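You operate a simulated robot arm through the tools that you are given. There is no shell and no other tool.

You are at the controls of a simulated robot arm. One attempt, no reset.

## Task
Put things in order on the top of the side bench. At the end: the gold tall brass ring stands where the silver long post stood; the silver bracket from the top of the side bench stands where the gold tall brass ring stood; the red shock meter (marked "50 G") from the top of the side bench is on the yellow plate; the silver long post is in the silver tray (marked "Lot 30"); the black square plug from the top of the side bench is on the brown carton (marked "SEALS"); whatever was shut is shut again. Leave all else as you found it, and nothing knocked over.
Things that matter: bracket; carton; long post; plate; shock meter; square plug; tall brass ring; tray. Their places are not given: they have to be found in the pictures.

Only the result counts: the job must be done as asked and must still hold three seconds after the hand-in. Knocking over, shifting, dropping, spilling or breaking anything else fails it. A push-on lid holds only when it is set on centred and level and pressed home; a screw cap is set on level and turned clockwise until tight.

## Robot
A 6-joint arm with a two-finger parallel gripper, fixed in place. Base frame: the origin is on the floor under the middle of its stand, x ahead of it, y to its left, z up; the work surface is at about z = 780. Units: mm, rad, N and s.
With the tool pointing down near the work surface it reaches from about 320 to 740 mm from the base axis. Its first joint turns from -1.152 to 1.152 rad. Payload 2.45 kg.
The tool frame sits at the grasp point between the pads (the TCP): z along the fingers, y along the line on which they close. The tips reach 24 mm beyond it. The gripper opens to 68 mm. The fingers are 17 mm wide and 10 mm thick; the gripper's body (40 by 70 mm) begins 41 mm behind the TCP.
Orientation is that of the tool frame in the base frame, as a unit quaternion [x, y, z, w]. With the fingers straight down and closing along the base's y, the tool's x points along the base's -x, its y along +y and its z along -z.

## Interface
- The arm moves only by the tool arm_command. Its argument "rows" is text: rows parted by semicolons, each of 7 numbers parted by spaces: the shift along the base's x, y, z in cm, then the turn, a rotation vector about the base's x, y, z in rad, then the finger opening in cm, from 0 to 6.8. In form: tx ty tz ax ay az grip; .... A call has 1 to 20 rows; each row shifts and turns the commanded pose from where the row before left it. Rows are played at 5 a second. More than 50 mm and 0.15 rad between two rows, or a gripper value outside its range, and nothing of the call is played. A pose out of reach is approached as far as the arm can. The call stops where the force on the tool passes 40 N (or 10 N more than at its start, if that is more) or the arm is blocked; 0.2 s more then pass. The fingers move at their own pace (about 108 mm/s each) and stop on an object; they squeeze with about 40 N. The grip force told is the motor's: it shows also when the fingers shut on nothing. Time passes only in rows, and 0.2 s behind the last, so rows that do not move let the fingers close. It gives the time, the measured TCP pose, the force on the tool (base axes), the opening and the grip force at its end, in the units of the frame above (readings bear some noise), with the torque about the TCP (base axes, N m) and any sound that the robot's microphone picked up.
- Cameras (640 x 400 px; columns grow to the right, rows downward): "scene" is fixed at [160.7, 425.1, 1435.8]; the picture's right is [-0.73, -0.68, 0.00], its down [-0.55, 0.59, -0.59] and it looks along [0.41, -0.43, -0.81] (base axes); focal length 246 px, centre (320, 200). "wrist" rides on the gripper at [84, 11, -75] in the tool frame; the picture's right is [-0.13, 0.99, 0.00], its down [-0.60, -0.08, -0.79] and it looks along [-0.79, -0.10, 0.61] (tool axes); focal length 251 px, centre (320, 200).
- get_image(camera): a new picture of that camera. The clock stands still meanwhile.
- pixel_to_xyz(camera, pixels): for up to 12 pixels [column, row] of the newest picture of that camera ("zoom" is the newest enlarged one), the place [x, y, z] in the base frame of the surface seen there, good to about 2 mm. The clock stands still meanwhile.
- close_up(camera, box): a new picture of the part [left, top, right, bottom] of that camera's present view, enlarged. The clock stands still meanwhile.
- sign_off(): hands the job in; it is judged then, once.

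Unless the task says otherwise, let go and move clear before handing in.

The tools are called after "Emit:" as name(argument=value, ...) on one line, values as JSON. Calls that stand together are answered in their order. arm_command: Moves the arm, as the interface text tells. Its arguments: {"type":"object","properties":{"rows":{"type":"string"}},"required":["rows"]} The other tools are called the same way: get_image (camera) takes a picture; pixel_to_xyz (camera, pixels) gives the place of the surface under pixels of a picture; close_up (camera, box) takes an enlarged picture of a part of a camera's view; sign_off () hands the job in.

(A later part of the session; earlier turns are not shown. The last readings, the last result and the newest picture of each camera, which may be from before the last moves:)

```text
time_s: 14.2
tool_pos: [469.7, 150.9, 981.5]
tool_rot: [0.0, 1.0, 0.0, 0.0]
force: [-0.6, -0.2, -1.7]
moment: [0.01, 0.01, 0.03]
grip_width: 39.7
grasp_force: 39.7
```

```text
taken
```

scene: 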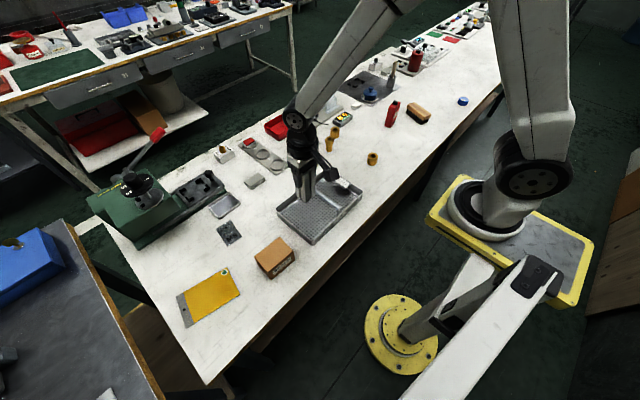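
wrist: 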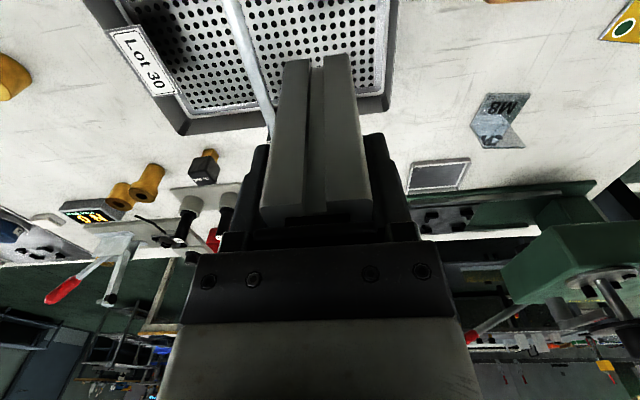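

The post is over the tray's left half at about (470,151), clear of the handle rod. I'll lower it most of the way and then check.

Emit:
arm_command(rows="0 0 -3.5 0 0 0 2.5; 0 0 -3.5 0 0 0 2.5; 0 0 -2 0 0 0 2.5; 0 0 0 0 0 0 2.5; 0 0 0 0 0 0 2.5")

Emit:
get_image(camera="wrist")

Emit:
close_up(camera="scene", box=[265, 140, 370, 250])

```text
time_s: 15.4
tool_pos: [468.9, 153.0, 886.8]
tool_rot: [0.0, 1.0, 0.0, 0.0]
force: [-0.8, 0.4, -1.2]
moment: [-0.02, 0.01, 0.03]
grip_width: 39.7
grasp_force: 40.2
```

```text
taken
```

wrist: 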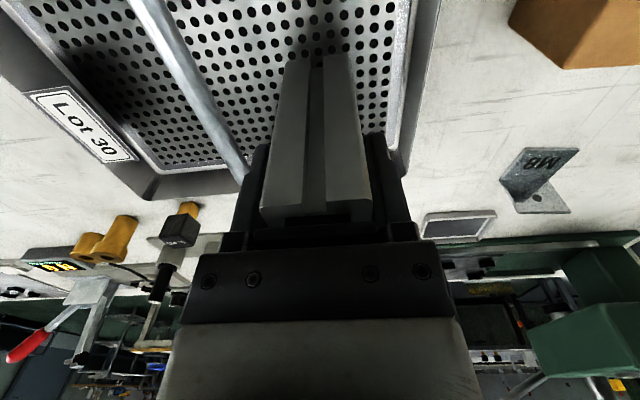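

```text
3.64 times, centred on (318, 195) of scene
```

zoom: 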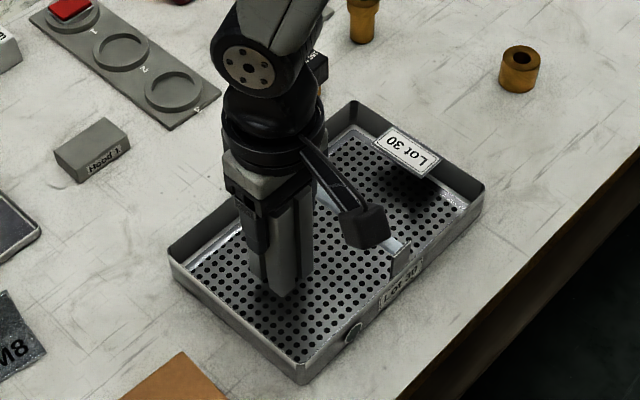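

The post's base appears about 17 mm above the tray floor and well away from the walls. I'll ease down in small steps and watch the force.

Emit:
arm_command(rows="0 0 -1 0 0 0 2.5; 0 0 -0.2 0 0 0 2.5; 0 0 -0.1 0 0 0 2.5; 0 0 0 0 0 0 2.5")

```text
time_s: 16.4
tool_pos: [468.2, 151.7, 876.4]
tool_rot: [0.0, 1.0, 0.001, 0.0]
force: [-0.3, 0.3, -1.0]
moment: [0.0, 0.01, 0.02]
grip_width: 39.7
grasp_force: 40.1
```

Emit:
arm_command(rows="0 0 -0.1 0 0 0 2.5; 0 0 -0.1 0 0 0 2.5; 0 0 -0.1 0 0 0 2.5; 0 0 0 0 0 0 2.5")

Emit:
close_up(camera="wrist", box=[240, 20, 420, 140])

```text
time_s: 17.4
tool_pos: [468.7, 153.8, 871.1]
tool_rot: [0.0, 1.0, -0.001, 0.0]
force: [0.6, 1.1, -2.7]
moment: [-0.05, 0.0, 0.0]
grip_width: 39.9
grasp_force: 40.0
```

```text
3.33 times, centred on (330, 80) of wrist
```

zoom: 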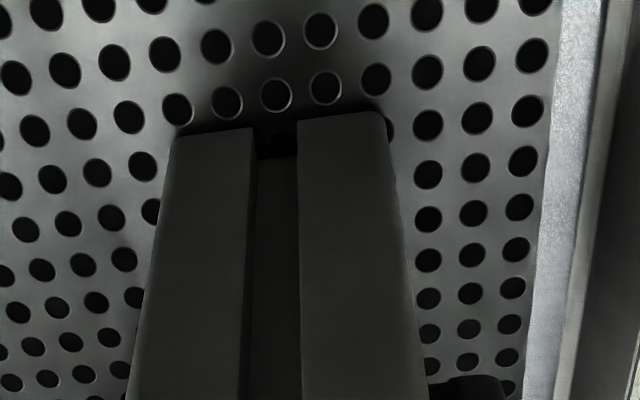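

The wrist view shows the post's front edge still slightly above the holes near (280,130), and the force shows no contact yet. I'll keep lowering.

Emit:
arm_command(rows="0 0 -0.1 0 0 0 2.5; 0 0 -0.1 0 0 0 2.5; 0 0 0 0 0 0 2.5")

```text
time_s: 18.2
tool_pos: [468.2, 153.0, 871.0]
tool_rot: [0.0, 1.0, 0.0, 0.001]
force: [-0.1, 0.0, -2.1]
moment: [0.0, 0.06, 0.04]
grip_width: 39.9
grasp_force: 40.0
```

Emit:
arm_command(rows="0 0 -0.1 0 0 0 2.5; 0 0 -0.1 0 0 0 2.5; 0 0 0 0 0 0 2.5")

```text
time_s: 19.0
tool_pos: [469.0, 152.9, 869.7]
tool_rot: [0.0, 1.0, 0.0, 0.001]
force: [-6.5, -2.5, 25.5]
moment: [-0.15, 0.09, -0.04]
grip_width: 39.8
grasp_force: 40.0
```

The force jumped to 25.5 N, so the post is on the tray floor. I'll ease up half a millimetre and open slowly, then look.

Emit:
arm_command(rows="0 0 0.05 0 0 0 2.5; 0 0 0 0 0 0 4.2; 0 0 0 0 0 0 5.0; 0 0 0 0 0 0 6.0; 0 0 0 0 0 0 6.8; 0 0 0 0 0 0 6.8")

Emit:
get_image(camera="wrist")

```text
time_s: 20.4
tool_pos: [469.1, 153.5, 868.5]
tool_rot: [-0.001, 1.0, 0.0, 0.0]
force: [-1.0, 0.1, 0.0]
moment: [-0.02, 0.03, -0.01]
grip_width: 68.2
grasp_force: 0.0
```

```text
taken
```

wrist: 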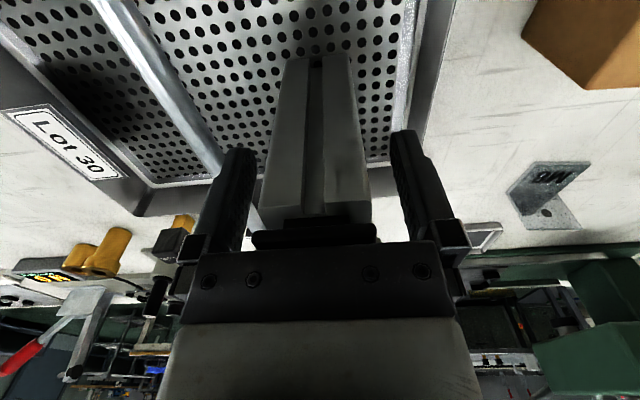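

The post stands free between the open fingers with no force on the tool. I'll rise straight up and check it in the scene view.

Emit:
arm_command(rows="0 0 2 0 0 0 6.8; 0 0 4 0 0 0 6.8; 0 0 4.5 0 0 0 6.8; 0 0 4.5 0 0 0 6.8; 0 0 0 0 0 0 6.8")

Emit:
arm_command(rows="0.8 -4.5 0 0 0 0 6.8; 0.8 -4.5 0 0 0 0 6.8; 0.8 -4.5 0 0 0 0 6.8; 0.8 -4.5 0 0 0 0 6.8; 0.8 -4.5 0 0 0 0 6.8; 0.8 -4.5 0 0 0 0 6.8; 0 0 0 0 0 0 6.8; 0 0 0 0 0 0 6.8")

Emit:
get_image(camera="scene")

Emit:
get_image(camera="wrist")

```text
time_s: 21.6
tool_pos: [462.7, 151.6, 1020.1]
tool_rot: [0.0, 1.0, 0.0, 0.0]
force: [0.3, -0.5, -0.1]
moment: [-0.04, 0.01, -0.01]
grip_width: 68.0
grasp_force: 0.1
```

```text
time_s: 23.4
tool_pos: [512.2, -118.7, 1016.4]
tool_rot: [0.0, 1.0, -0.001, 0.0]
force: [-0.1, -0.2, -0.7]
moment: [-0.03, 0.03, 0.0]
grip_width: 68.1
grasp_force: 0.0
```

```text
taken
```

scene: 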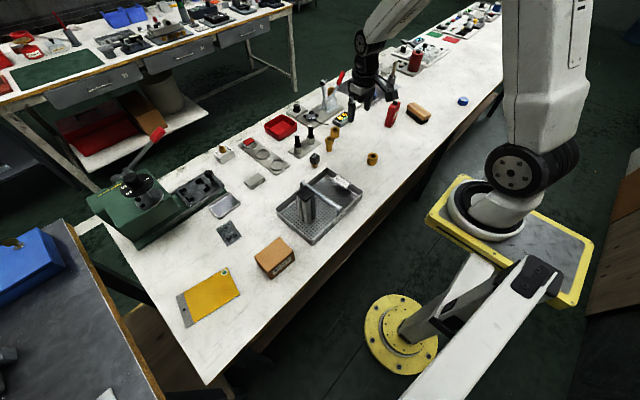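

```text
taken
```

wrist: 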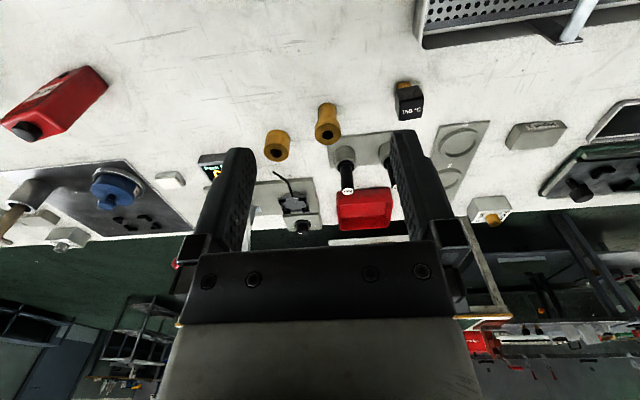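

The post stands in the tray at scene pixel (308,200), and ring A is at (327,122) in the wrist view. I'll zoom in to confirm its shape and measure its position.

Emit:
close_up(camera="wrist", box=[255, 85, 375, 185])

Emit:
pixel_to_xyz(camera="zoom", pixels=[[330, 210], [390, 240], [372, 275], [318, 260], [430, 230], [345, 110], [410, 110], [375, 80], [350, 180], [410, 180], [350, 245], [415, 245]])

Emit:
close_up(camera="scene", box=[310, 115, 350, 160])

Emit:
pixel_to_xyz(camera="zoom", pixels=[[200, 115], [175, 130], [225, 130], [200, 150], [200, 215], [180, 200], [225, 200], [170, 135], [235, 135]])

```text
4.00 times, centred on (315, 135) of wrist
```

zoom: 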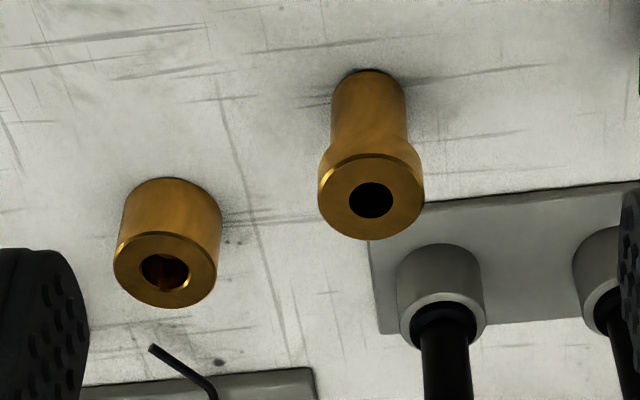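

```text
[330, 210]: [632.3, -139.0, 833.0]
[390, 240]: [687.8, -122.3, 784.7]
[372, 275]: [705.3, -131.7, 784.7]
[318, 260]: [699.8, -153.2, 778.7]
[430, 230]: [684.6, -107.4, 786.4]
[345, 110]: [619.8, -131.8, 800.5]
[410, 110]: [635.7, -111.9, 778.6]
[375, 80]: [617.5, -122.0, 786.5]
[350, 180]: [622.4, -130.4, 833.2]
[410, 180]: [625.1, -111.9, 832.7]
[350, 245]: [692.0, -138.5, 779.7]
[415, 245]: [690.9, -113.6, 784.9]
```

```text
8.89 times, centred on (330, 138) of scene
```

zoom: 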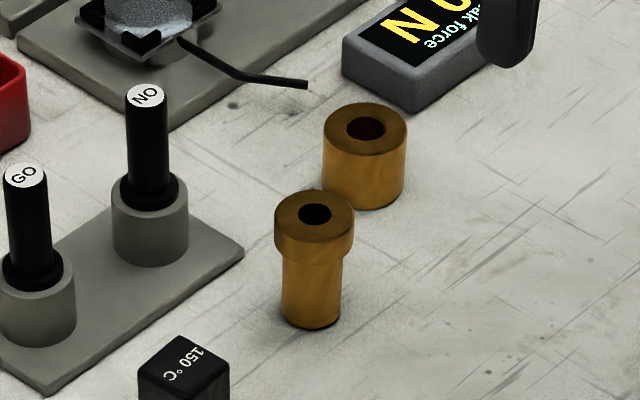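

```text
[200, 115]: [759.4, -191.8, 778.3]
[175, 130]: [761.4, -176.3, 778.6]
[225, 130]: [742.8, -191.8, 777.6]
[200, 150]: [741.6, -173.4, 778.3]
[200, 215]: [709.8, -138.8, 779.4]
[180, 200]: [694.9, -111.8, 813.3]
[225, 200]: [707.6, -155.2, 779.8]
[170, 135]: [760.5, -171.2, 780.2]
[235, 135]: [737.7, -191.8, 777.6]
```

Ring A's top is centred near (631,-127) at z=833, and the gauge stand starts at x≈676, so closing along y is clear. I'll move above it with the fingers at 55 mm.

Emit:
arm_command(rows="2.98 -0.2 -2 0 0 0 6; 2.98 -0.2 -2 0 0 0 5.5; 2.98 -0.2 -3 0 0 0 5.5; 2.98 -0.2 -3 0 0 0 5.5; 0 0 0 0 0 0 5.5; 0 0 0 0 0 0 5.5")

Emit:
get_image(camera="wrist")

Emit:
close_up(camera="scene", box=[300, 90, 380, 160])

```text
time_s: 24.8
tool_pos: [632.6, -126.0, 918.6]
tool_rot: [0.0, 1.0, 0.0, 0.001]
force: [0.2, -0.6, 0.3]
moment: [0.0, -0.01, 0.02]
grip_width: 54.9
grasp_force: 0.1
```

```text
taken
```

wrist: 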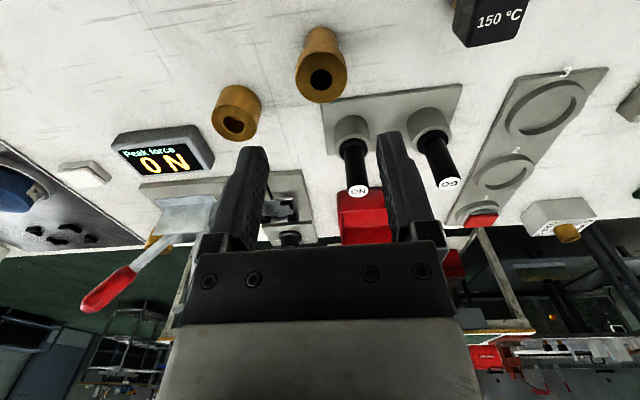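

```text
5.71 times, centred on (340, 125) of scene
```

zoom: 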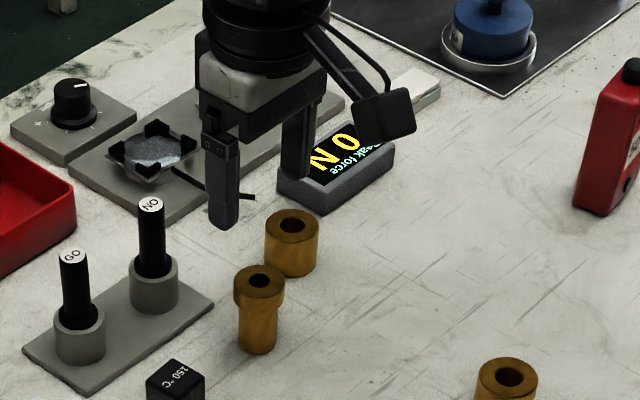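

The ring's bore is centred at wrist pixel (321,78) and the TCP reads (632.6,-126). I'll descend to about z=822 to take the flange.

Emit:
arm_command(rows="-0.1 -0.1 -3.2 0 0 0 5.5; 0 0 -3.2 0 0 0 5.5; 0 0 -3.2 0 0 0 5.5; 0 0 0 0 0 0 5.5; 0 0 0 0 0 0 5.5")

Emit:
get_image(camera="wrist")

```text
time_s: 26.0
tool_pos: [635.9, -129.6, 820.8]
tool_rot: [0.0, 1.0, 0.0, 0.0]
force: [0.4, 0.3, -0.5]
moment: [0.0, 0.01, -0.01]
grip_width: 54.9
grasp_force: 0.0
```

```text
taken
```

wrist: 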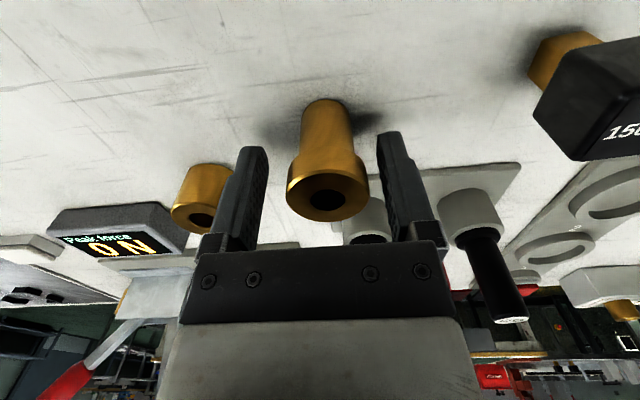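

The ring's bore sits near (326,203), a few pixels right of the TCP column 320. I'll zoom in to gauge the offset before closing.

Emit:
close_up(camera="wrist", box=[230, 140, 410, 260])

Emit:
pixel_to_xyz(camera="zoom", pixels=[[330, 175], [330, 245], [290, 205], [385, 205], [490, 100], [100, 130], [330, 260], [215, 200], [455, 180]])

```text
3.33 times, centred on (320, 200) of wrist
```

zoom: 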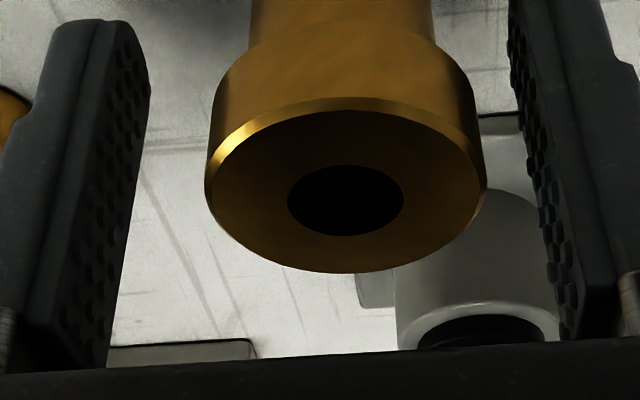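

```text
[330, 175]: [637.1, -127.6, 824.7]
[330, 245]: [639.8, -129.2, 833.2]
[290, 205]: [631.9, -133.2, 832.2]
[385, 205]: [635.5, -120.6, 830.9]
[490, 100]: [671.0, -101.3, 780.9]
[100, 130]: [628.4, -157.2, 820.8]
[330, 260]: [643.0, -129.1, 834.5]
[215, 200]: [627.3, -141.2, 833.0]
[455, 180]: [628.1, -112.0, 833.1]
```

The flange centre measures about (631.5,-126.3), roughly 2.5 mm to the +y side of the TCP. I'll nudge over and close.

Emit:
arm_command(rows="-0.25 0.27 0 0 0 0 5.5; 0 0 0 0 0 0 5.5; 0 0 0 0 0 0 4.2; 0 0 0 0 0 0 2; 0 0 0 0 0 0 2; 0 0 0 0 0 0 2")

Emit:
get_image(camera="wrist")

```text
time_s: 27.4
tool_pos: [631.6, -124.4, 821.9]
tool_rot: [-0.001, 1.0, 0.0, 0.0]
force: [-0.5, 1.1, 1.6]
moment: [0.01, 0.0, 0.0]
grip_width: 32.4
grasp_force: 40.1
```

```text
taken
```

wrist: 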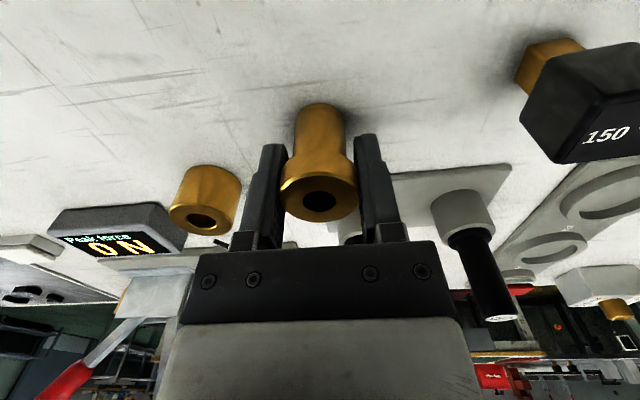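

The ring is gripped at 32.4 mm with 40 N. I'll lift it 80 mm and carry it to the post's former spot at (548.5,-245.5).

Emit:
arm_command(rows="0 0 1 0 0 0 2; 0 0 3 0 0 0 2; 0 0 4 0 0 0 2; 0 0 0 0 0 0 2; -2.08 -3.02 0 0 0 0 2; -2.08 -3.02 0 0 0 0 2; -2.08 -3.02 0 0 0 0 2; -2.08 -3.02 0 0 0 0 2; 0 0 0 0 0 0 2; 0 0 0 0 0 0 2")

Emit:
get_image(camera="wrist")

Emit:
close_up(camera="scene", box=[310, 90, 410, 170])

```text
time_s: 29.6
tool_pos: [545.5, -244.6, 901.4]
tool_rot: [0.0, 1.0, 0.0, -0.001]
force: [0.2, 0.5, -0.8]
moment: [-0.03, -0.02, 0.03]
grip_width: 32.8
grasp_force: 39.5
```

```text
taken
```

wrist: 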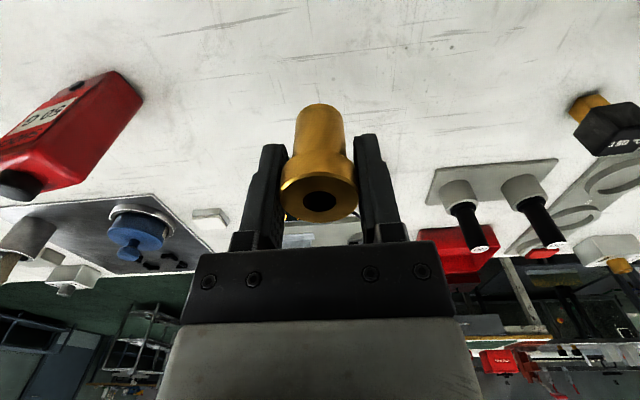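

```text
5.00 times, centred on (360, 130) of scene
```

zoom: 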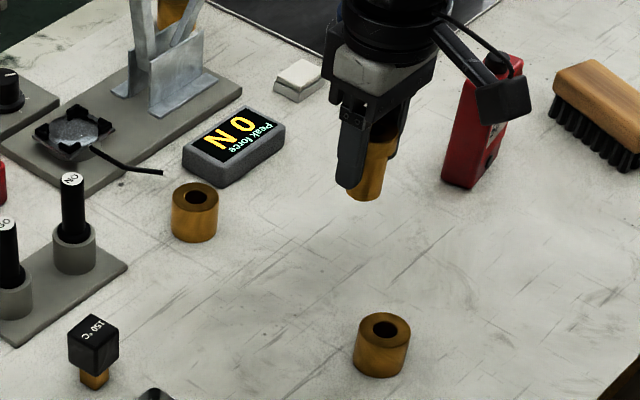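

The ring hangs straight in the grip at about (545.5,-244.6). I'll trim x by 2 mm and lower towards the table.

Emit:
arm_command(rows="0.2 -0.05 -3.5 0 0 0 2; 0 0 -3.2 0 0 0 2; 0 0 -0.6 0 0 0 2; 0 0 0 0 0 0 2; 0 0 0 0 0 0 2")

Emit:
get_image(camera="wrist")

```text
time_s: 30.8
tool_pos: [549.7, -244.3, 828.8]
tool_rot: [0.001, 1.0, 0.0, -0.001]
force: [0.8, 0.4, -1.2]
moment: [-0.04, -0.03, -0.03]
grip_width: 32.5
grasp_force: 39.8
```

```text
taken
```

wrist: 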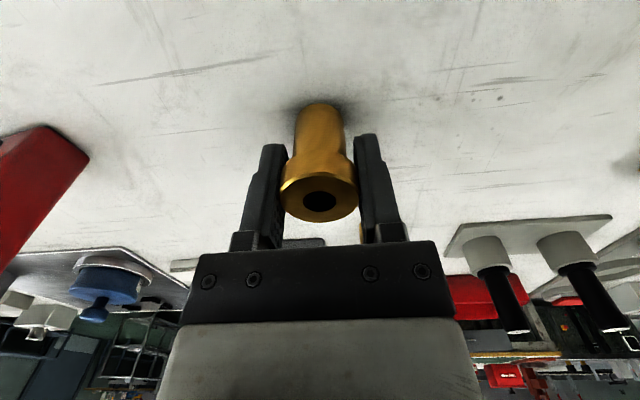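

Emit:
arm_command(rows="0 0 -0.2 0 0 0 2; 0 0 -0.1 0 0 0 2; 0 0 -0.1 0 0 0 2; 0 0 0 0 0 0 2")

```text
time_s: 31.8
tool_pos: [549.7, -244.5, 824.0]
tool_rot: [0.0, 1.0, 0.0, 0.0]
force: [0.6, 1.2, -2.0]
moment: [0.03, 0.0, 0.0]
grip_width: 32.5
grasp_force: 39.7
```

There is still no contact force at z=824. I'll keep stepping down gently.

Emit:
arm_command(rows="0 0 -0.1 0 0 0 2; 0 0 -0.1 0 0 0 2; 0 0 0 0 0 0 2")

Emit:
close_up(camera="wrist", box=[260, 80, 380, 160])

```text
time_s: 32.6
tool_pos: [550.2, -244.1, 824.0]
tool_rot: [0.001, 1.0, 0.0, -0.001]
force: [-0.2, 0.7, -1.1]
moment: [0.0, 0.0, -0.01]
grip_width: 32.5
grasp_force: 39.7
```

```text
5.00 times, centred on (320, 120) of wrist
```

zoom: 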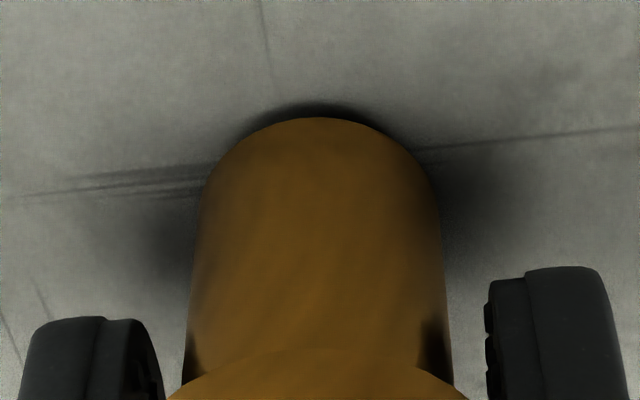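

Emit:
arm_command(rows="0 0 -0.1 0 0 0 2; 0 0 -0.1 0 0 0 2; 0 0 0 0 0 0 2")

```text
time_s: 33.4
tool_pos: [549.7, -245.5, 821.9]
tool_rot: [0.0, 1.0, 0.0, 0.0]
force: [-1.3, 1.6, 3.4]
moment: [0.04, 0.06, 0.0]
grip_width: 32.4
grasp_force: 39.7
```

The force turned to +3.4 N, so the base has touched down. I'll open the fingers and then rise.

Emit:
arm_command(rows="0 0 -0.03 0 0 0 2; 0 0 0 0 0 0 3.6; 0 0 0 0 0 0 4.5; 0 0 0 0 0 0 5.5; 0 0 0 0 0 0 5.5")

Emit:
arm_command(rows="0 0 2 0 0 0 5.5; 0 0 4 0 0 0 5.5; 0 0 4.5 0 0 0 5.5; 0 0 4 0 0 0 5.5; 0 0 0 0 0 0 6.8; 0 0 0 0 0 0 6.8")

Emit:
get_image(camera="wrist")

Emit:
close_up(camera="scene", box=[310, 90, 410, 170])

```text
time_s: 34.6
tool_pos: [550.5, -245.7, 820.2]
tool_rot: [0.0, 1.0, 0.001, 0.0]
force: [-0.3, 0.4, 0.8]
moment: [0.02, 0.0, 0.0]
grip_width: 55.1
grasp_force: 0.0
```

```text
time_s: 36.0
tool_pos: [549.6, -244.4, 966.1]
tool_rot: [0.0, 1.0, 0.0, 0.0]
force: [0.7, 0.3, 0.0]
moment: [0.0, -0.01, -0.03]
grip_width: 68.3
grasp_force: 0.0
```

```text
taken
```

wrist: 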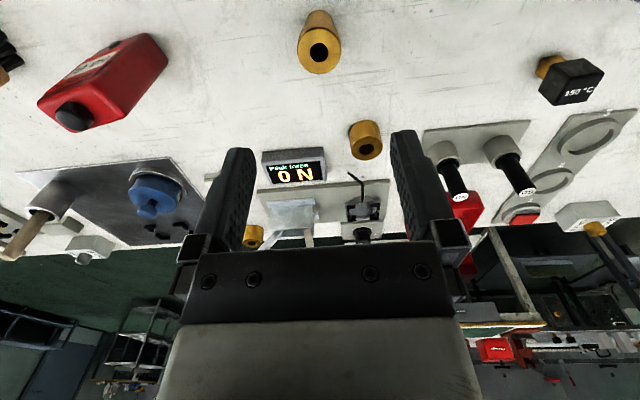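

```text
5.00 times, centred on (360, 130) of scene
```

zoom: 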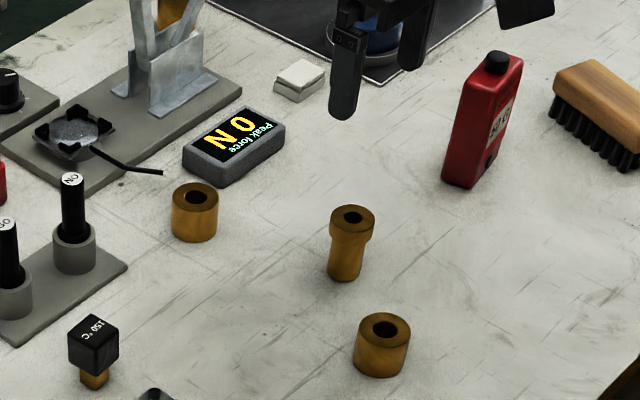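

The tall ring stands upright at zoom pixel (352,240). I'll verify its position and re-measure the shock meter's top from here.

Emit:
pixel_to_xyz(camera="zoom", pixels=[[352, 208], [333, 220], [373, 220], [352, 232], [480, 80], [515, 70], [498, 60], [496, 52], [465, 100]])

Emit:
close_up(camera="wrist", box=[30, 25, 180, 140])

Emit:
pixel_to_xyz(camera="zoom", pixels=[[60, 330], [330, 350], [560, 100], [320, 230], [540, 60], [200, 380], [440, 240], [100, 290], [300, 320]])

```text
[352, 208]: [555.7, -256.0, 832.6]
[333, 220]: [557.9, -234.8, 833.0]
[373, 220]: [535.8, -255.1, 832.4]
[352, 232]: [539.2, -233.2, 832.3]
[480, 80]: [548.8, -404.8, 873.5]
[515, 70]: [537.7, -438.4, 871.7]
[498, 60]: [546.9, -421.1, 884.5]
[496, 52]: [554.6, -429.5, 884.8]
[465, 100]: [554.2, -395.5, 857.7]
```

```text
3.48 times, centred on (105, 82) of wrist
```

zoom: 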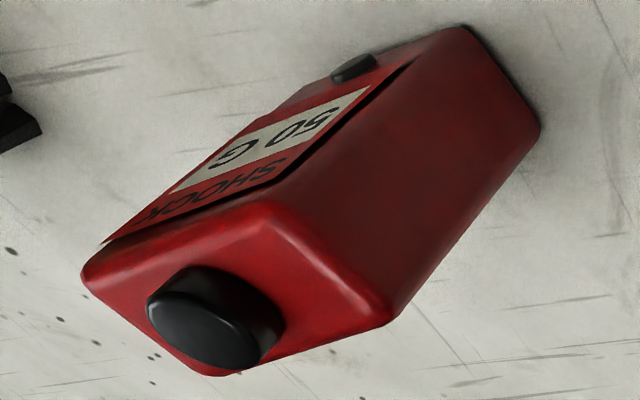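

```text
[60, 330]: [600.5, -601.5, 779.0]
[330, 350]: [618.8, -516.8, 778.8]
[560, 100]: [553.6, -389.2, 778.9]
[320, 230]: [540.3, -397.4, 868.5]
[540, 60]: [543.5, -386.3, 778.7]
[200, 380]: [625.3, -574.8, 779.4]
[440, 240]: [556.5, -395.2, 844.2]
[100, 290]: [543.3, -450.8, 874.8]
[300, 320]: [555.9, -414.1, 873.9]
```

The tall ring now stands at about (547,-245), matching the post's old centre. Next I'll turn the gripper about -87° so it closes across the shock meter's 28 mm thickness, while moving above it.

Emit:
arm_command(rows="0 -1.65 0 0 0 -0.138 6.8; 0 -1.65 0 0 0 -0.138 6.8; 0 -1.65 0 0 0 -0.138 6.8; 0 -1.65 0 0 0 -0.138 6.8; 0 -1.65 0 0 0 -0.138 6.8; 0 -1.65 0 0 0 -0.138 6.8; 0 -1.65 0 0 0 -0.138 6.8; 0 -1.65 0 0 0 -0.138 6.8; 0 -1.65 0 0 0 -0.138 6.8; 0 -1.65 0 0 0 -0.138 6.8; 0 -1.65 0 0 0 -0.138 6.8; 0 0 0 0 0 0 6.8; 0 0 0 0 0 0 6.8")

Emit:
get_image(camera="wrist")

Emit:
get_image(camera="scene")

```text
time_s: 38.8
tool_pos: [550.7, -428.2, 966.9]
tool_rot: [0.689, 0.725, 0.0, -0.001]
force: [0.0, -0.9, -0.5]
moment: [-0.02, 0.0, 0.01]
grip_width: 68.1
grasp_force: 0.0
```

```text
taken
```

wrist: 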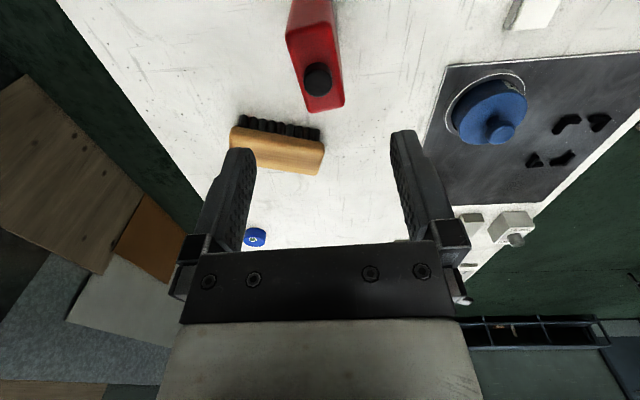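

```text
taken
```

scene: 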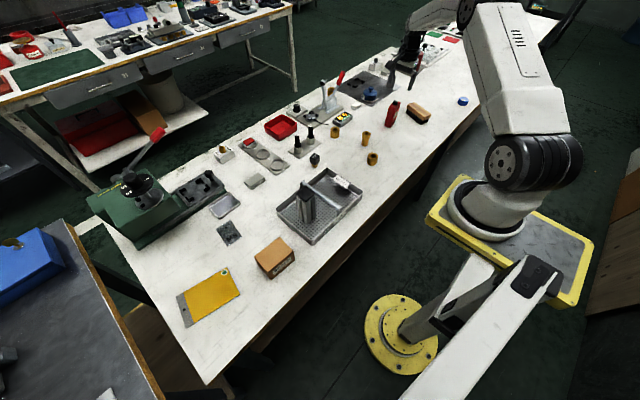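

The rotation succeeded, and the shock meter's top is at wrist pixel (317,75). I'll measure its top edges from here.

Emit:
close_up(camera="wrist", box=[260, 0, 380, 125])

Emit:
pixel_to_xyz(camera="zoom", pixels=[[200, 140], [340, 130], [235, 335], [365, 320], [310, 350], [280, 140], [300, 240], [220, 250], [355, 240], [330, 20], [190, 30]])

```text
3.20 times, centred on (320, 62) of wrist
```

zoom: 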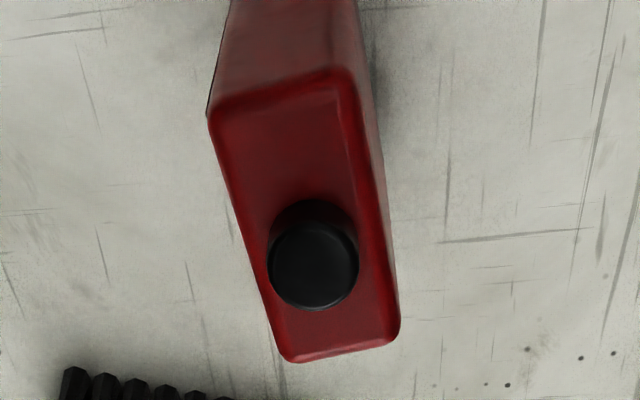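

```text
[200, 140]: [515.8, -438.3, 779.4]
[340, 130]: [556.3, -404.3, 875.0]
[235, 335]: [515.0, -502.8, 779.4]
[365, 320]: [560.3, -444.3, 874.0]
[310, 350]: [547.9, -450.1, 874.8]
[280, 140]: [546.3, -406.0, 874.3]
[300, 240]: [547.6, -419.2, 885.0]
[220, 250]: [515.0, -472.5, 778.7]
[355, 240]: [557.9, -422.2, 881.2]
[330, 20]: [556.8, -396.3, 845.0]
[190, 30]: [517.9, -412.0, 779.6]
```

The shock meter's top runs from x≈537–560 at y=-404 to x≈541–566 at y=-447, so its centre is about (551,-426). I'll check how close the blue weight and black plate are before descending.

Emit:
pixel_to_xyz(camera="wrist", pixels=[[460, 115], [500, 130], [440, 140], [450, 75], [490, 100], [430, 150], [520, 5], [260, 150]])

```text
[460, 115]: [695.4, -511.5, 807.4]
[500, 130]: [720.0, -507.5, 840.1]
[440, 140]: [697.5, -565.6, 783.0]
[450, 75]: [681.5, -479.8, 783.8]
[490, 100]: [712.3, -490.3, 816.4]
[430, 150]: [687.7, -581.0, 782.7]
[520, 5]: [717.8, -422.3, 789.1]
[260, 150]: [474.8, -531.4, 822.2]
```

The blue weight and its plate start at x≈680, about 90 mm away from the fingers. I'll descend onto the shock meter to about z=852.

Emit:
arm_command(rows="0 0.15 -3.5 0 0 0 5.5; 0 0 -3.5 0 0 0 5.5; 0 0 -3.5 0 0 0 5.5; 0 0 -0.9 0 0 0 5.5; 0 0 0 0 0 0 5.5; 0 0 0 0 0 0 5.5")

Emit:
get_image(camera="wrist")

```text
time_s: 40.2
tool_pos: [550.8, -425.8, 851.4]
tool_rot: [0.689, 0.725, 0.0, 0.0]
force: [0.5, 0.0, 1.2]
moment: [0.01, 0.02, 0.0]
grip_width: 54.8
grasp_force: 0.1
```

```text
taken
```

wrist: 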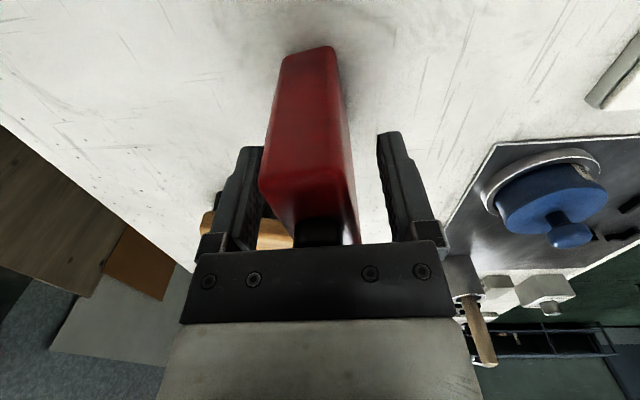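

The near face of the meter sits slightly left of centre, which suggests it is turned a few degrees more than the gripper. I'll measure its sides at finger level.

Emit:
close_up(camera="wrist", box=[220, 30, 420, 260])

Emit:
pixel_to_xyz(camera="zoom", pixels=[[235, 50], [300, 35], [215, 250], [310, 250], [342, 300], [335, 200], [325, 150], [338, 330], [330, 300], [332, 255]])

```text
1.74 times, centred on (320, 145) of wrist
```

zoom: 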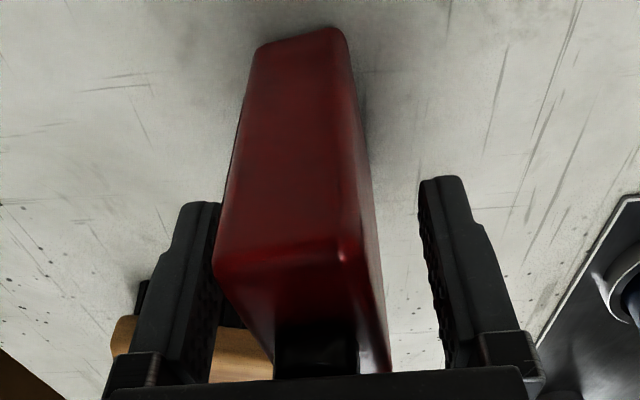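

```text
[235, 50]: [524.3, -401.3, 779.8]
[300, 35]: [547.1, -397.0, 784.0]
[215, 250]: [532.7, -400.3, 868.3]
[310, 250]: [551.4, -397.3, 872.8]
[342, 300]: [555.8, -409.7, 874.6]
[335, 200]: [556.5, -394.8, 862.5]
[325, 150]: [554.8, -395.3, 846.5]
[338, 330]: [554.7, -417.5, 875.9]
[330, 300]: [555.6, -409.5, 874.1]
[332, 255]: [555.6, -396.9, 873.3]
```

The near face's slope gives a turn of about 8°, so I'll rotate the gripper a further +0.09 rad, shift 1 mm and close.

Emit:
arm_command(rows="-0.1 0 0 0 0 0.09 5.5; 0 0 0 0 0 0 5.5; 0 0 0 0 0 0 4.0; 0 0 0 0 0 0 2; 0 0 0 0 0 0 1.5; 0 0 0 0 0 0 1.5")

Emit:
get_image(camera="wrist")

```text
time_s: 41.6
tool_pos: [549.1, -427.0, 851.5]
tool_rot: [0.654, 0.756, 0.0, 0.0]
force: [0.2, -0.1, 0.9]
moment: [0.01, 0.0, 0.0]
grip_width: 29.6
grasp_force: 40.2
```

```text
taken
```

wrist: 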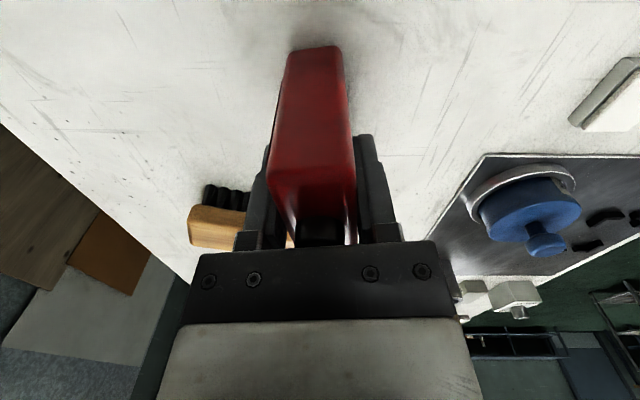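

The meter is gripped at 29.6 mm with 40 N. I'll lift it gently to about z=1010 so it clears the post in the tray.

Emit:
arm_command(rows="0 0 0.5 0 0 0 1.5; 0 0 1.5 0 0 0 1.5; 0 0 2.5 0 0 0 1.5; 0 0 3 0 0 0 1.5; 0 0 3 0 0 0 1.5; 0 0 3 0 0 0 1.5; 0 0 2.5 0 0 0 1.5; 0 0 0 0 0 0 1.5; 0 0 0 0 0 0 1.5")

Emit:
get_image(camera="wrist")

```text
time_s: 43.6
tool_pos: [549.8, -425.0, 1013.3]
tool_rot: [0.655, 0.756, 0.001, 0.0]
force: [0.4, 1.4, -2.0]
moment: [0.01, 0.04, 0.0]
grip_width: 29.6
grasp_force: 40.0
```

```text
taken
```

wrist: 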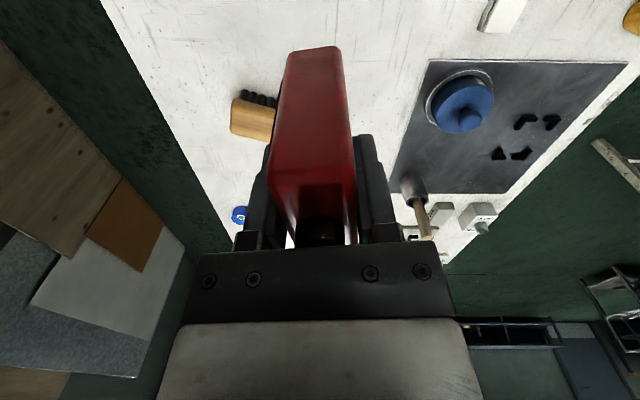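

The meter is held steady at z≈1013. I'll carry it across to the left while turning the gripper back towards its default heading.

Emit:
arm_command(rows="-0.26 2.5 0 0 0 0.06 1.5; -0.26 3.5 0 0 0 0.06 1.5; -0.26 3.9 0 0 0 0.06 1.5; -0.26 3.9 0 0 0 0.06 1.5; -0.26 3.9 0 0 0 0.06 1.5; -0.26 3.9 0 0 0 0.06 1.5; -0.26 3.9 0 0 0 0.06 1.5; -0.26 3.9 0 0 0 0.06 1.5; -0.26 3.9 0 0 0 0.06 1.5; -0.26 3.9 0 0 0 0.06 1.5; -0.26 3.9 0 0 0 0.06 1.5; -0.26 3.9 0 0 0 0.06 1.5; -0.26 3.9 0 0 0 0.06 1.5; -0.26 3.9 0 0 0 0.06 1.5; -0.26 3.9 0 0 0 0.06 1.5; -0.26 3.9 0 0 0 0.06 1.5; -0.26 3.9 0 0 0 0.06 1.5; -0.26 3.9 0 0 0 0.06 1.5; -0.26 3.0 0 0 0 0.06 1.5; 0 0 0 0 0 0 1.5")

```text
time_s: 47.8
tool_pos: [499.2, 291.8, 1012.1]
tool_rot: [0.142, 0.99, 0.0, 0.0]
force: [0.3, 0.6, -0.6]
moment: [0.04, -0.01, -0.01]
grip_width: 29.9
grasp_force: 39.9
```

The meter is at (499,292) with about -0.285 rad of turn left. I'll finish the move to above the yellow plate and look.

Emit:
arm_command(rows="-0.22 3.0 0 0 0 0.057 1.5; -0.22 3.9 0 0 0 0.057 1.5; -0.22 3.9 0 0 0 0.057 1.5; -0.22 3.9 0 0 0 0.057 1.5; -0.22 3.0 0 0 0 0.057 1.5; 0 1.5 0 0 0 0 1.5; 0 0 0 0 0 0 1.5; 0 0 0 0 0 0 1.5")

Emit:
get_image(camera="wrist")

Emit:
get_image(camera="scene")

```text
time_s: 49.6
tool_pos: [490.2, 481.4, 1014.2]
tool_rot: [0.001, 1.0, 0.0, 0.0]
force: [-0.1, 0.7, -0.8]
moment: [0.01, 0.02, -0.03]
grip_width: 29.7
grasp_force: 40.2
```

```text
taken
```

wrist: 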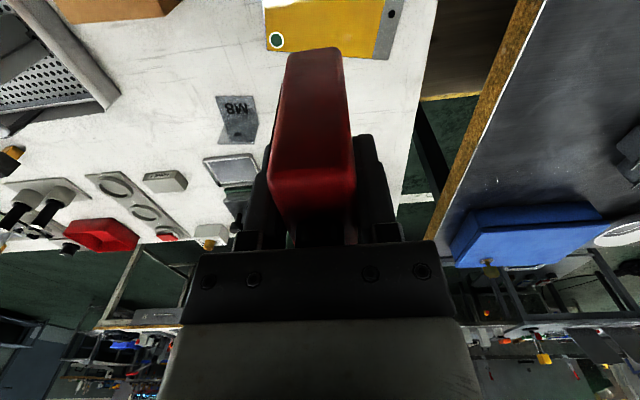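

```text
taken
```

scene: 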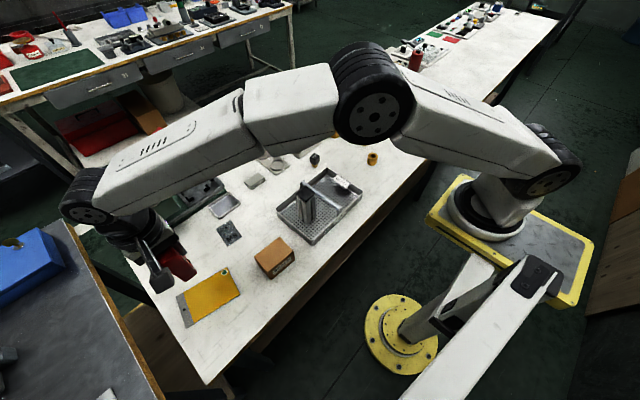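

The plate is at wrist pixels (265–405, 0–60) and is fully visible in the scene view. I'll measure its corners before lowering.

Emit:
close_up(camera="scene", box=[170, 255, 250, 335])

Emit:
pixel_to_xyz(camera="zoom", pixels=[[280, 95], [365, 150], [180, 200], [190, 305], [125, 205], [150, 320], [350, 170], [275, 85], [240, 190], [130, 215], [110, 180], [375, 170]])

Emit:
pixel_to_xyz(camera="wrist", pixels=[[270, 48], [380, 52], [360, 20], [390, 50], [395, 20], [300, 15]])

```text
5.00 times, centred on (210, 295) of scene
```

zoom: 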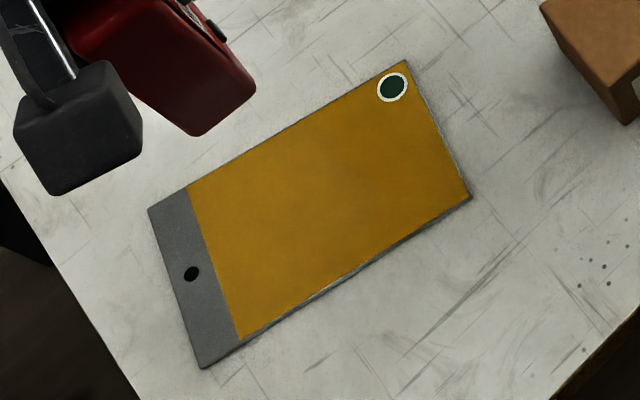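

```text
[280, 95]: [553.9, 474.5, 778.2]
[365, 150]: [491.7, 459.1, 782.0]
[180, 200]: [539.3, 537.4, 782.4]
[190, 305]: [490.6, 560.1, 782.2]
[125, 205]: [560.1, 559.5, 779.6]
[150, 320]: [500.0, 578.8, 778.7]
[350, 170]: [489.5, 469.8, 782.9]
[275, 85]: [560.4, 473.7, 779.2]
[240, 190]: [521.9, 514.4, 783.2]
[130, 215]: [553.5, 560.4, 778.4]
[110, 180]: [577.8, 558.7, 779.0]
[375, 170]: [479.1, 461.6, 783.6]
```

```text
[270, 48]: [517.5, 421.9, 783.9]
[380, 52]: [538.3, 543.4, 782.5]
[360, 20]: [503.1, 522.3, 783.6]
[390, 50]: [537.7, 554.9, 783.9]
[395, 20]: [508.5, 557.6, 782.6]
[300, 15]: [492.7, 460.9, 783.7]
```

The plate's corners give a centre near (485,500), with the yellow area centred at about (483,487) and its top at z≈783. I'll trim to about (486,489) and lower to 8 mm above it.

Emit:
arm_command(rows="-0.2 0.4 -2 0 0 0 1.5; -0.2 0.4 -3 0 0 0 1.5; 0 0 -3 0 0 0 1.5; 0 0 -3 0 0 0 1.5; 0 0 -2.5 0 0 0 1.5; 0 0 -1.5 0 0 0 1.5; 0 0 0 0 0 0 1.5; 0 0 0 0 0 0 1.5")

Emit:
get_image(camera="wrist")

Emit:
close_up(camera="scene", box=[150, 220, 260, 335])

```text
time_s: 51.4
tool_pos: [486.5, 486.7, 860.4]
tool_rot: [0.001, 1.0, 0.0, 0.001]
force: [-0.2, 0.1, -2.2]
moment: [0.02, 0.04, -0.05]
grip_width: 29.7
grasp_force: 40.4
```

```text
taken
```

wrist: 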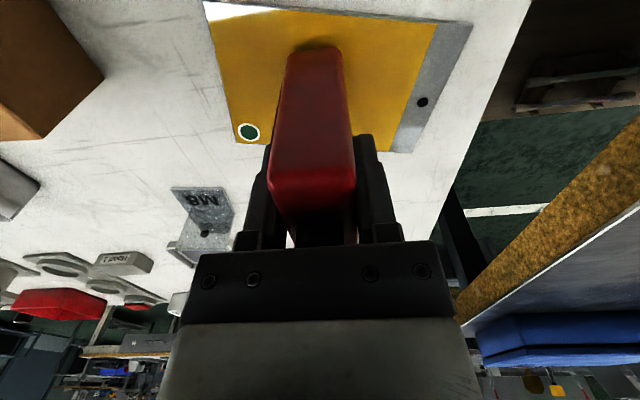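

```text
3.48 times, centred on (205, 278) of scene
```

zoom: 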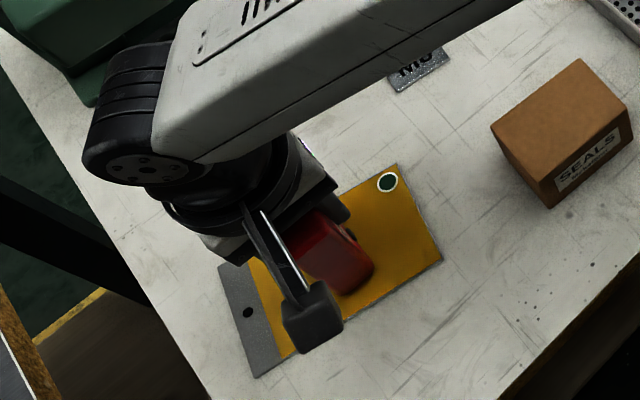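

The meter is over the yellow area at (486,487), a few millimetres up. I'll lower it in 1 mm steps until contact shows.

Emit:
arm_command(rows="0 0 -0.1 0 0 0 1.5; 0 0 -0.1 0 0 0 1.5; 0 0 -0.1 0 0 0 1.5; 0 0 0 0 0 0 1.5")

```text
time_s: 52.4
tool_pos: [486.3, 489.7, 859.1]
tool_rot: [0.001, 1.0, 0.0, 0.001]
force: [0.1, -0.3, -0.9]
moment: [-0.01, -0.01, 0.01]
grip_width: 29.5
grasp_force: 39.9
```

Emit:
arm_command(rows="0 0 -0.1 0 0 0 1.5; 0 0 -0.1 0 0 0 1.5; 0 0 0 0 0 0 1.5")

```text
time_s: 53.2
tool_pos: [485.2, 489.3, 857.0]
tool_rot: [0.001, 1.0, 0.0, 0.001]
force: [-0.1, 0.7, -0.5]
moment: [0.02, -0.03, -0.01]
grip_width: 29.4
grasp_force: 39.6
```

Emit:
arm_command(rows="0 0 -0.1 0 0 0 1.5; 0 0 -0.1 0 0 0 1.5; 0 0 0 0 0 0 1.5")

```text
time_s: 54.0
tool_pos: [484.9, 489.3, 856.8]
tool_rot: [0.0, 1.0, 0.0, 0.0]
force: [-0.4, -0.9, 1.1]
moment: [-0.1, 0.04, -0.01]
grip_width: 29.7
grasp_force: 40.2
```

The force changed from -0.5 N to +1.1 N, so it may be just touching. I'll go one more step to confirm.

Emit:
arm_command(rows="0 0 -0.1 0 0 0 1.5; 0 0 0 0 0 0 1.5")

```text
time_s: 54.6
tool_pos: [486.3, 490.0, 854.7]
tool_rot: [0.001, 1.0, 0.001, 0.001]
force: [-3.4, -3.9, 17.7]
moment: [-0.35, 0.34, -0.01]
grip_width: 29.5
grasp_force: 39.6
```

Contact is clear at 17.7 N, so the meter is seated on the plate. I'll relieve half a millimetre and open slowly.

Emit:
arm_command(rows="0 0 0.06 0 0 0 1.5; 0 0 0 0 0 0 3.2; 0 0 0 0 0 0 4.0; 0 0 0 0 0 0 5.0; 0 0 0 0 0 0 5.5; 0 0 0 0 0 0 5.5")

Emit:
get_image(camera="wrist")

```text
time_s: 56.0
tool_pos: [484.0, 490.1, 853.2]
tool_rot: [0.001, 1.0, 0.0, 0.0]
force: [-0.1, -0.1, -1.0]
moment: [-0.05, -0.03, 0.04]
grip_width: 55.1
grasp_force: 0.0
```

```text
taken
```

wrist: 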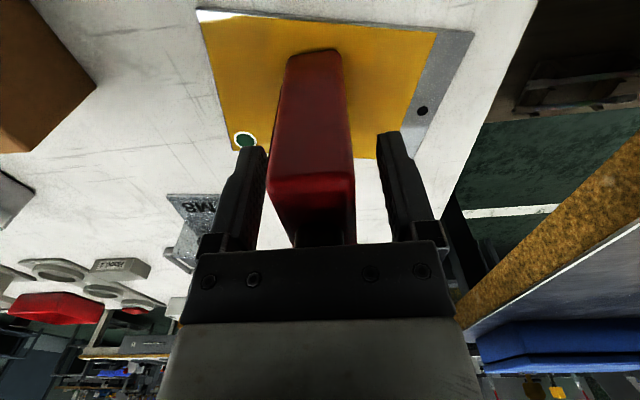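

The meter stands upright on the plate between open fingers. I'll rise clear, then turn +90° and move towards the bracket.

Emit:
arm_command(rows="0 0 1 0 0 0 5.5; 0 0 3 0 0 0 5.5; 0 0 4.5 0 0 0 5.5; 0 0 4.5 0 0 0 5.5; 1.05 -1.24 0 0 0 0.1428 5.5; 1.05 -1.24 0 0 0 0.1428 5.5; 1.05 -1.24 0 0 0 0.1428 5.5; 1.05 -1.24 0 0 0 0.1428 5.5; 1.05 -1.24 0 0 0 0.1428 5.5; 1.05 -1.24 0 0 0 0.1428 5.5; 1.05 -1.24 0 0 0 0.1428 5.5; 1.05 -1.24 0 0 0 0.1428 5.5; 1.05 -1.24 0 0 0 0.1428 5.5; 1.05 -1.24 0 0 0 0.1428 5.5; 1.05 -1.24 0 0 0 0.1428 5.5; 0 0 0 0 0 0 5.5; 0 0 0 0 0 0 5.5")

Emit:
get_image(camera="wrist")

Emit:
get_image(camera="scene")

```text
time_s: 59.6
tool_pos: [600.6, 353.0, 986.2]
tool_rot: [-0.707, 0.708, 0.0, 0.0]
force: [-0.3, -1.4, 0.4]
moment: [0.01, -0.03, 0.03]
grip_width: 55.2
grasp_force: 0.0
```

```text
taken
```

wrist: 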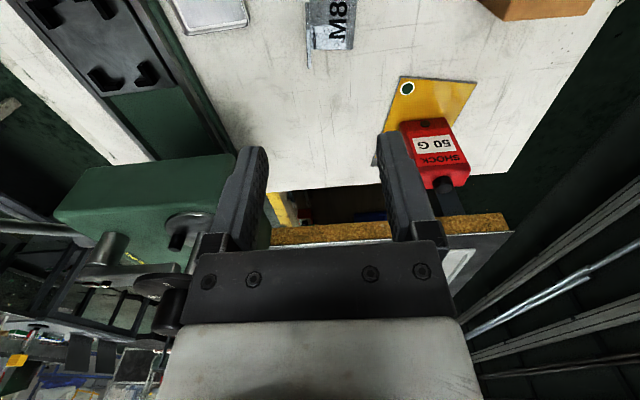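

```text
taken
```

scene: 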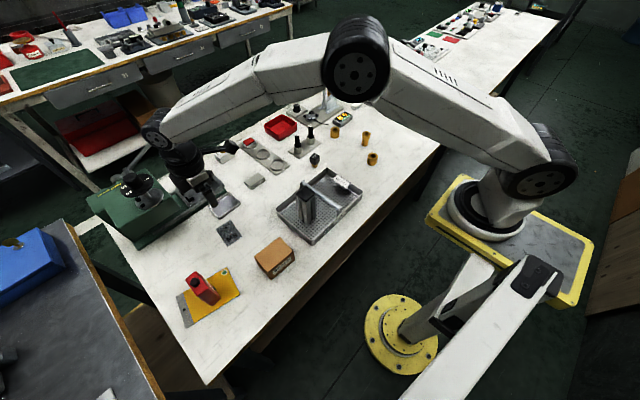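

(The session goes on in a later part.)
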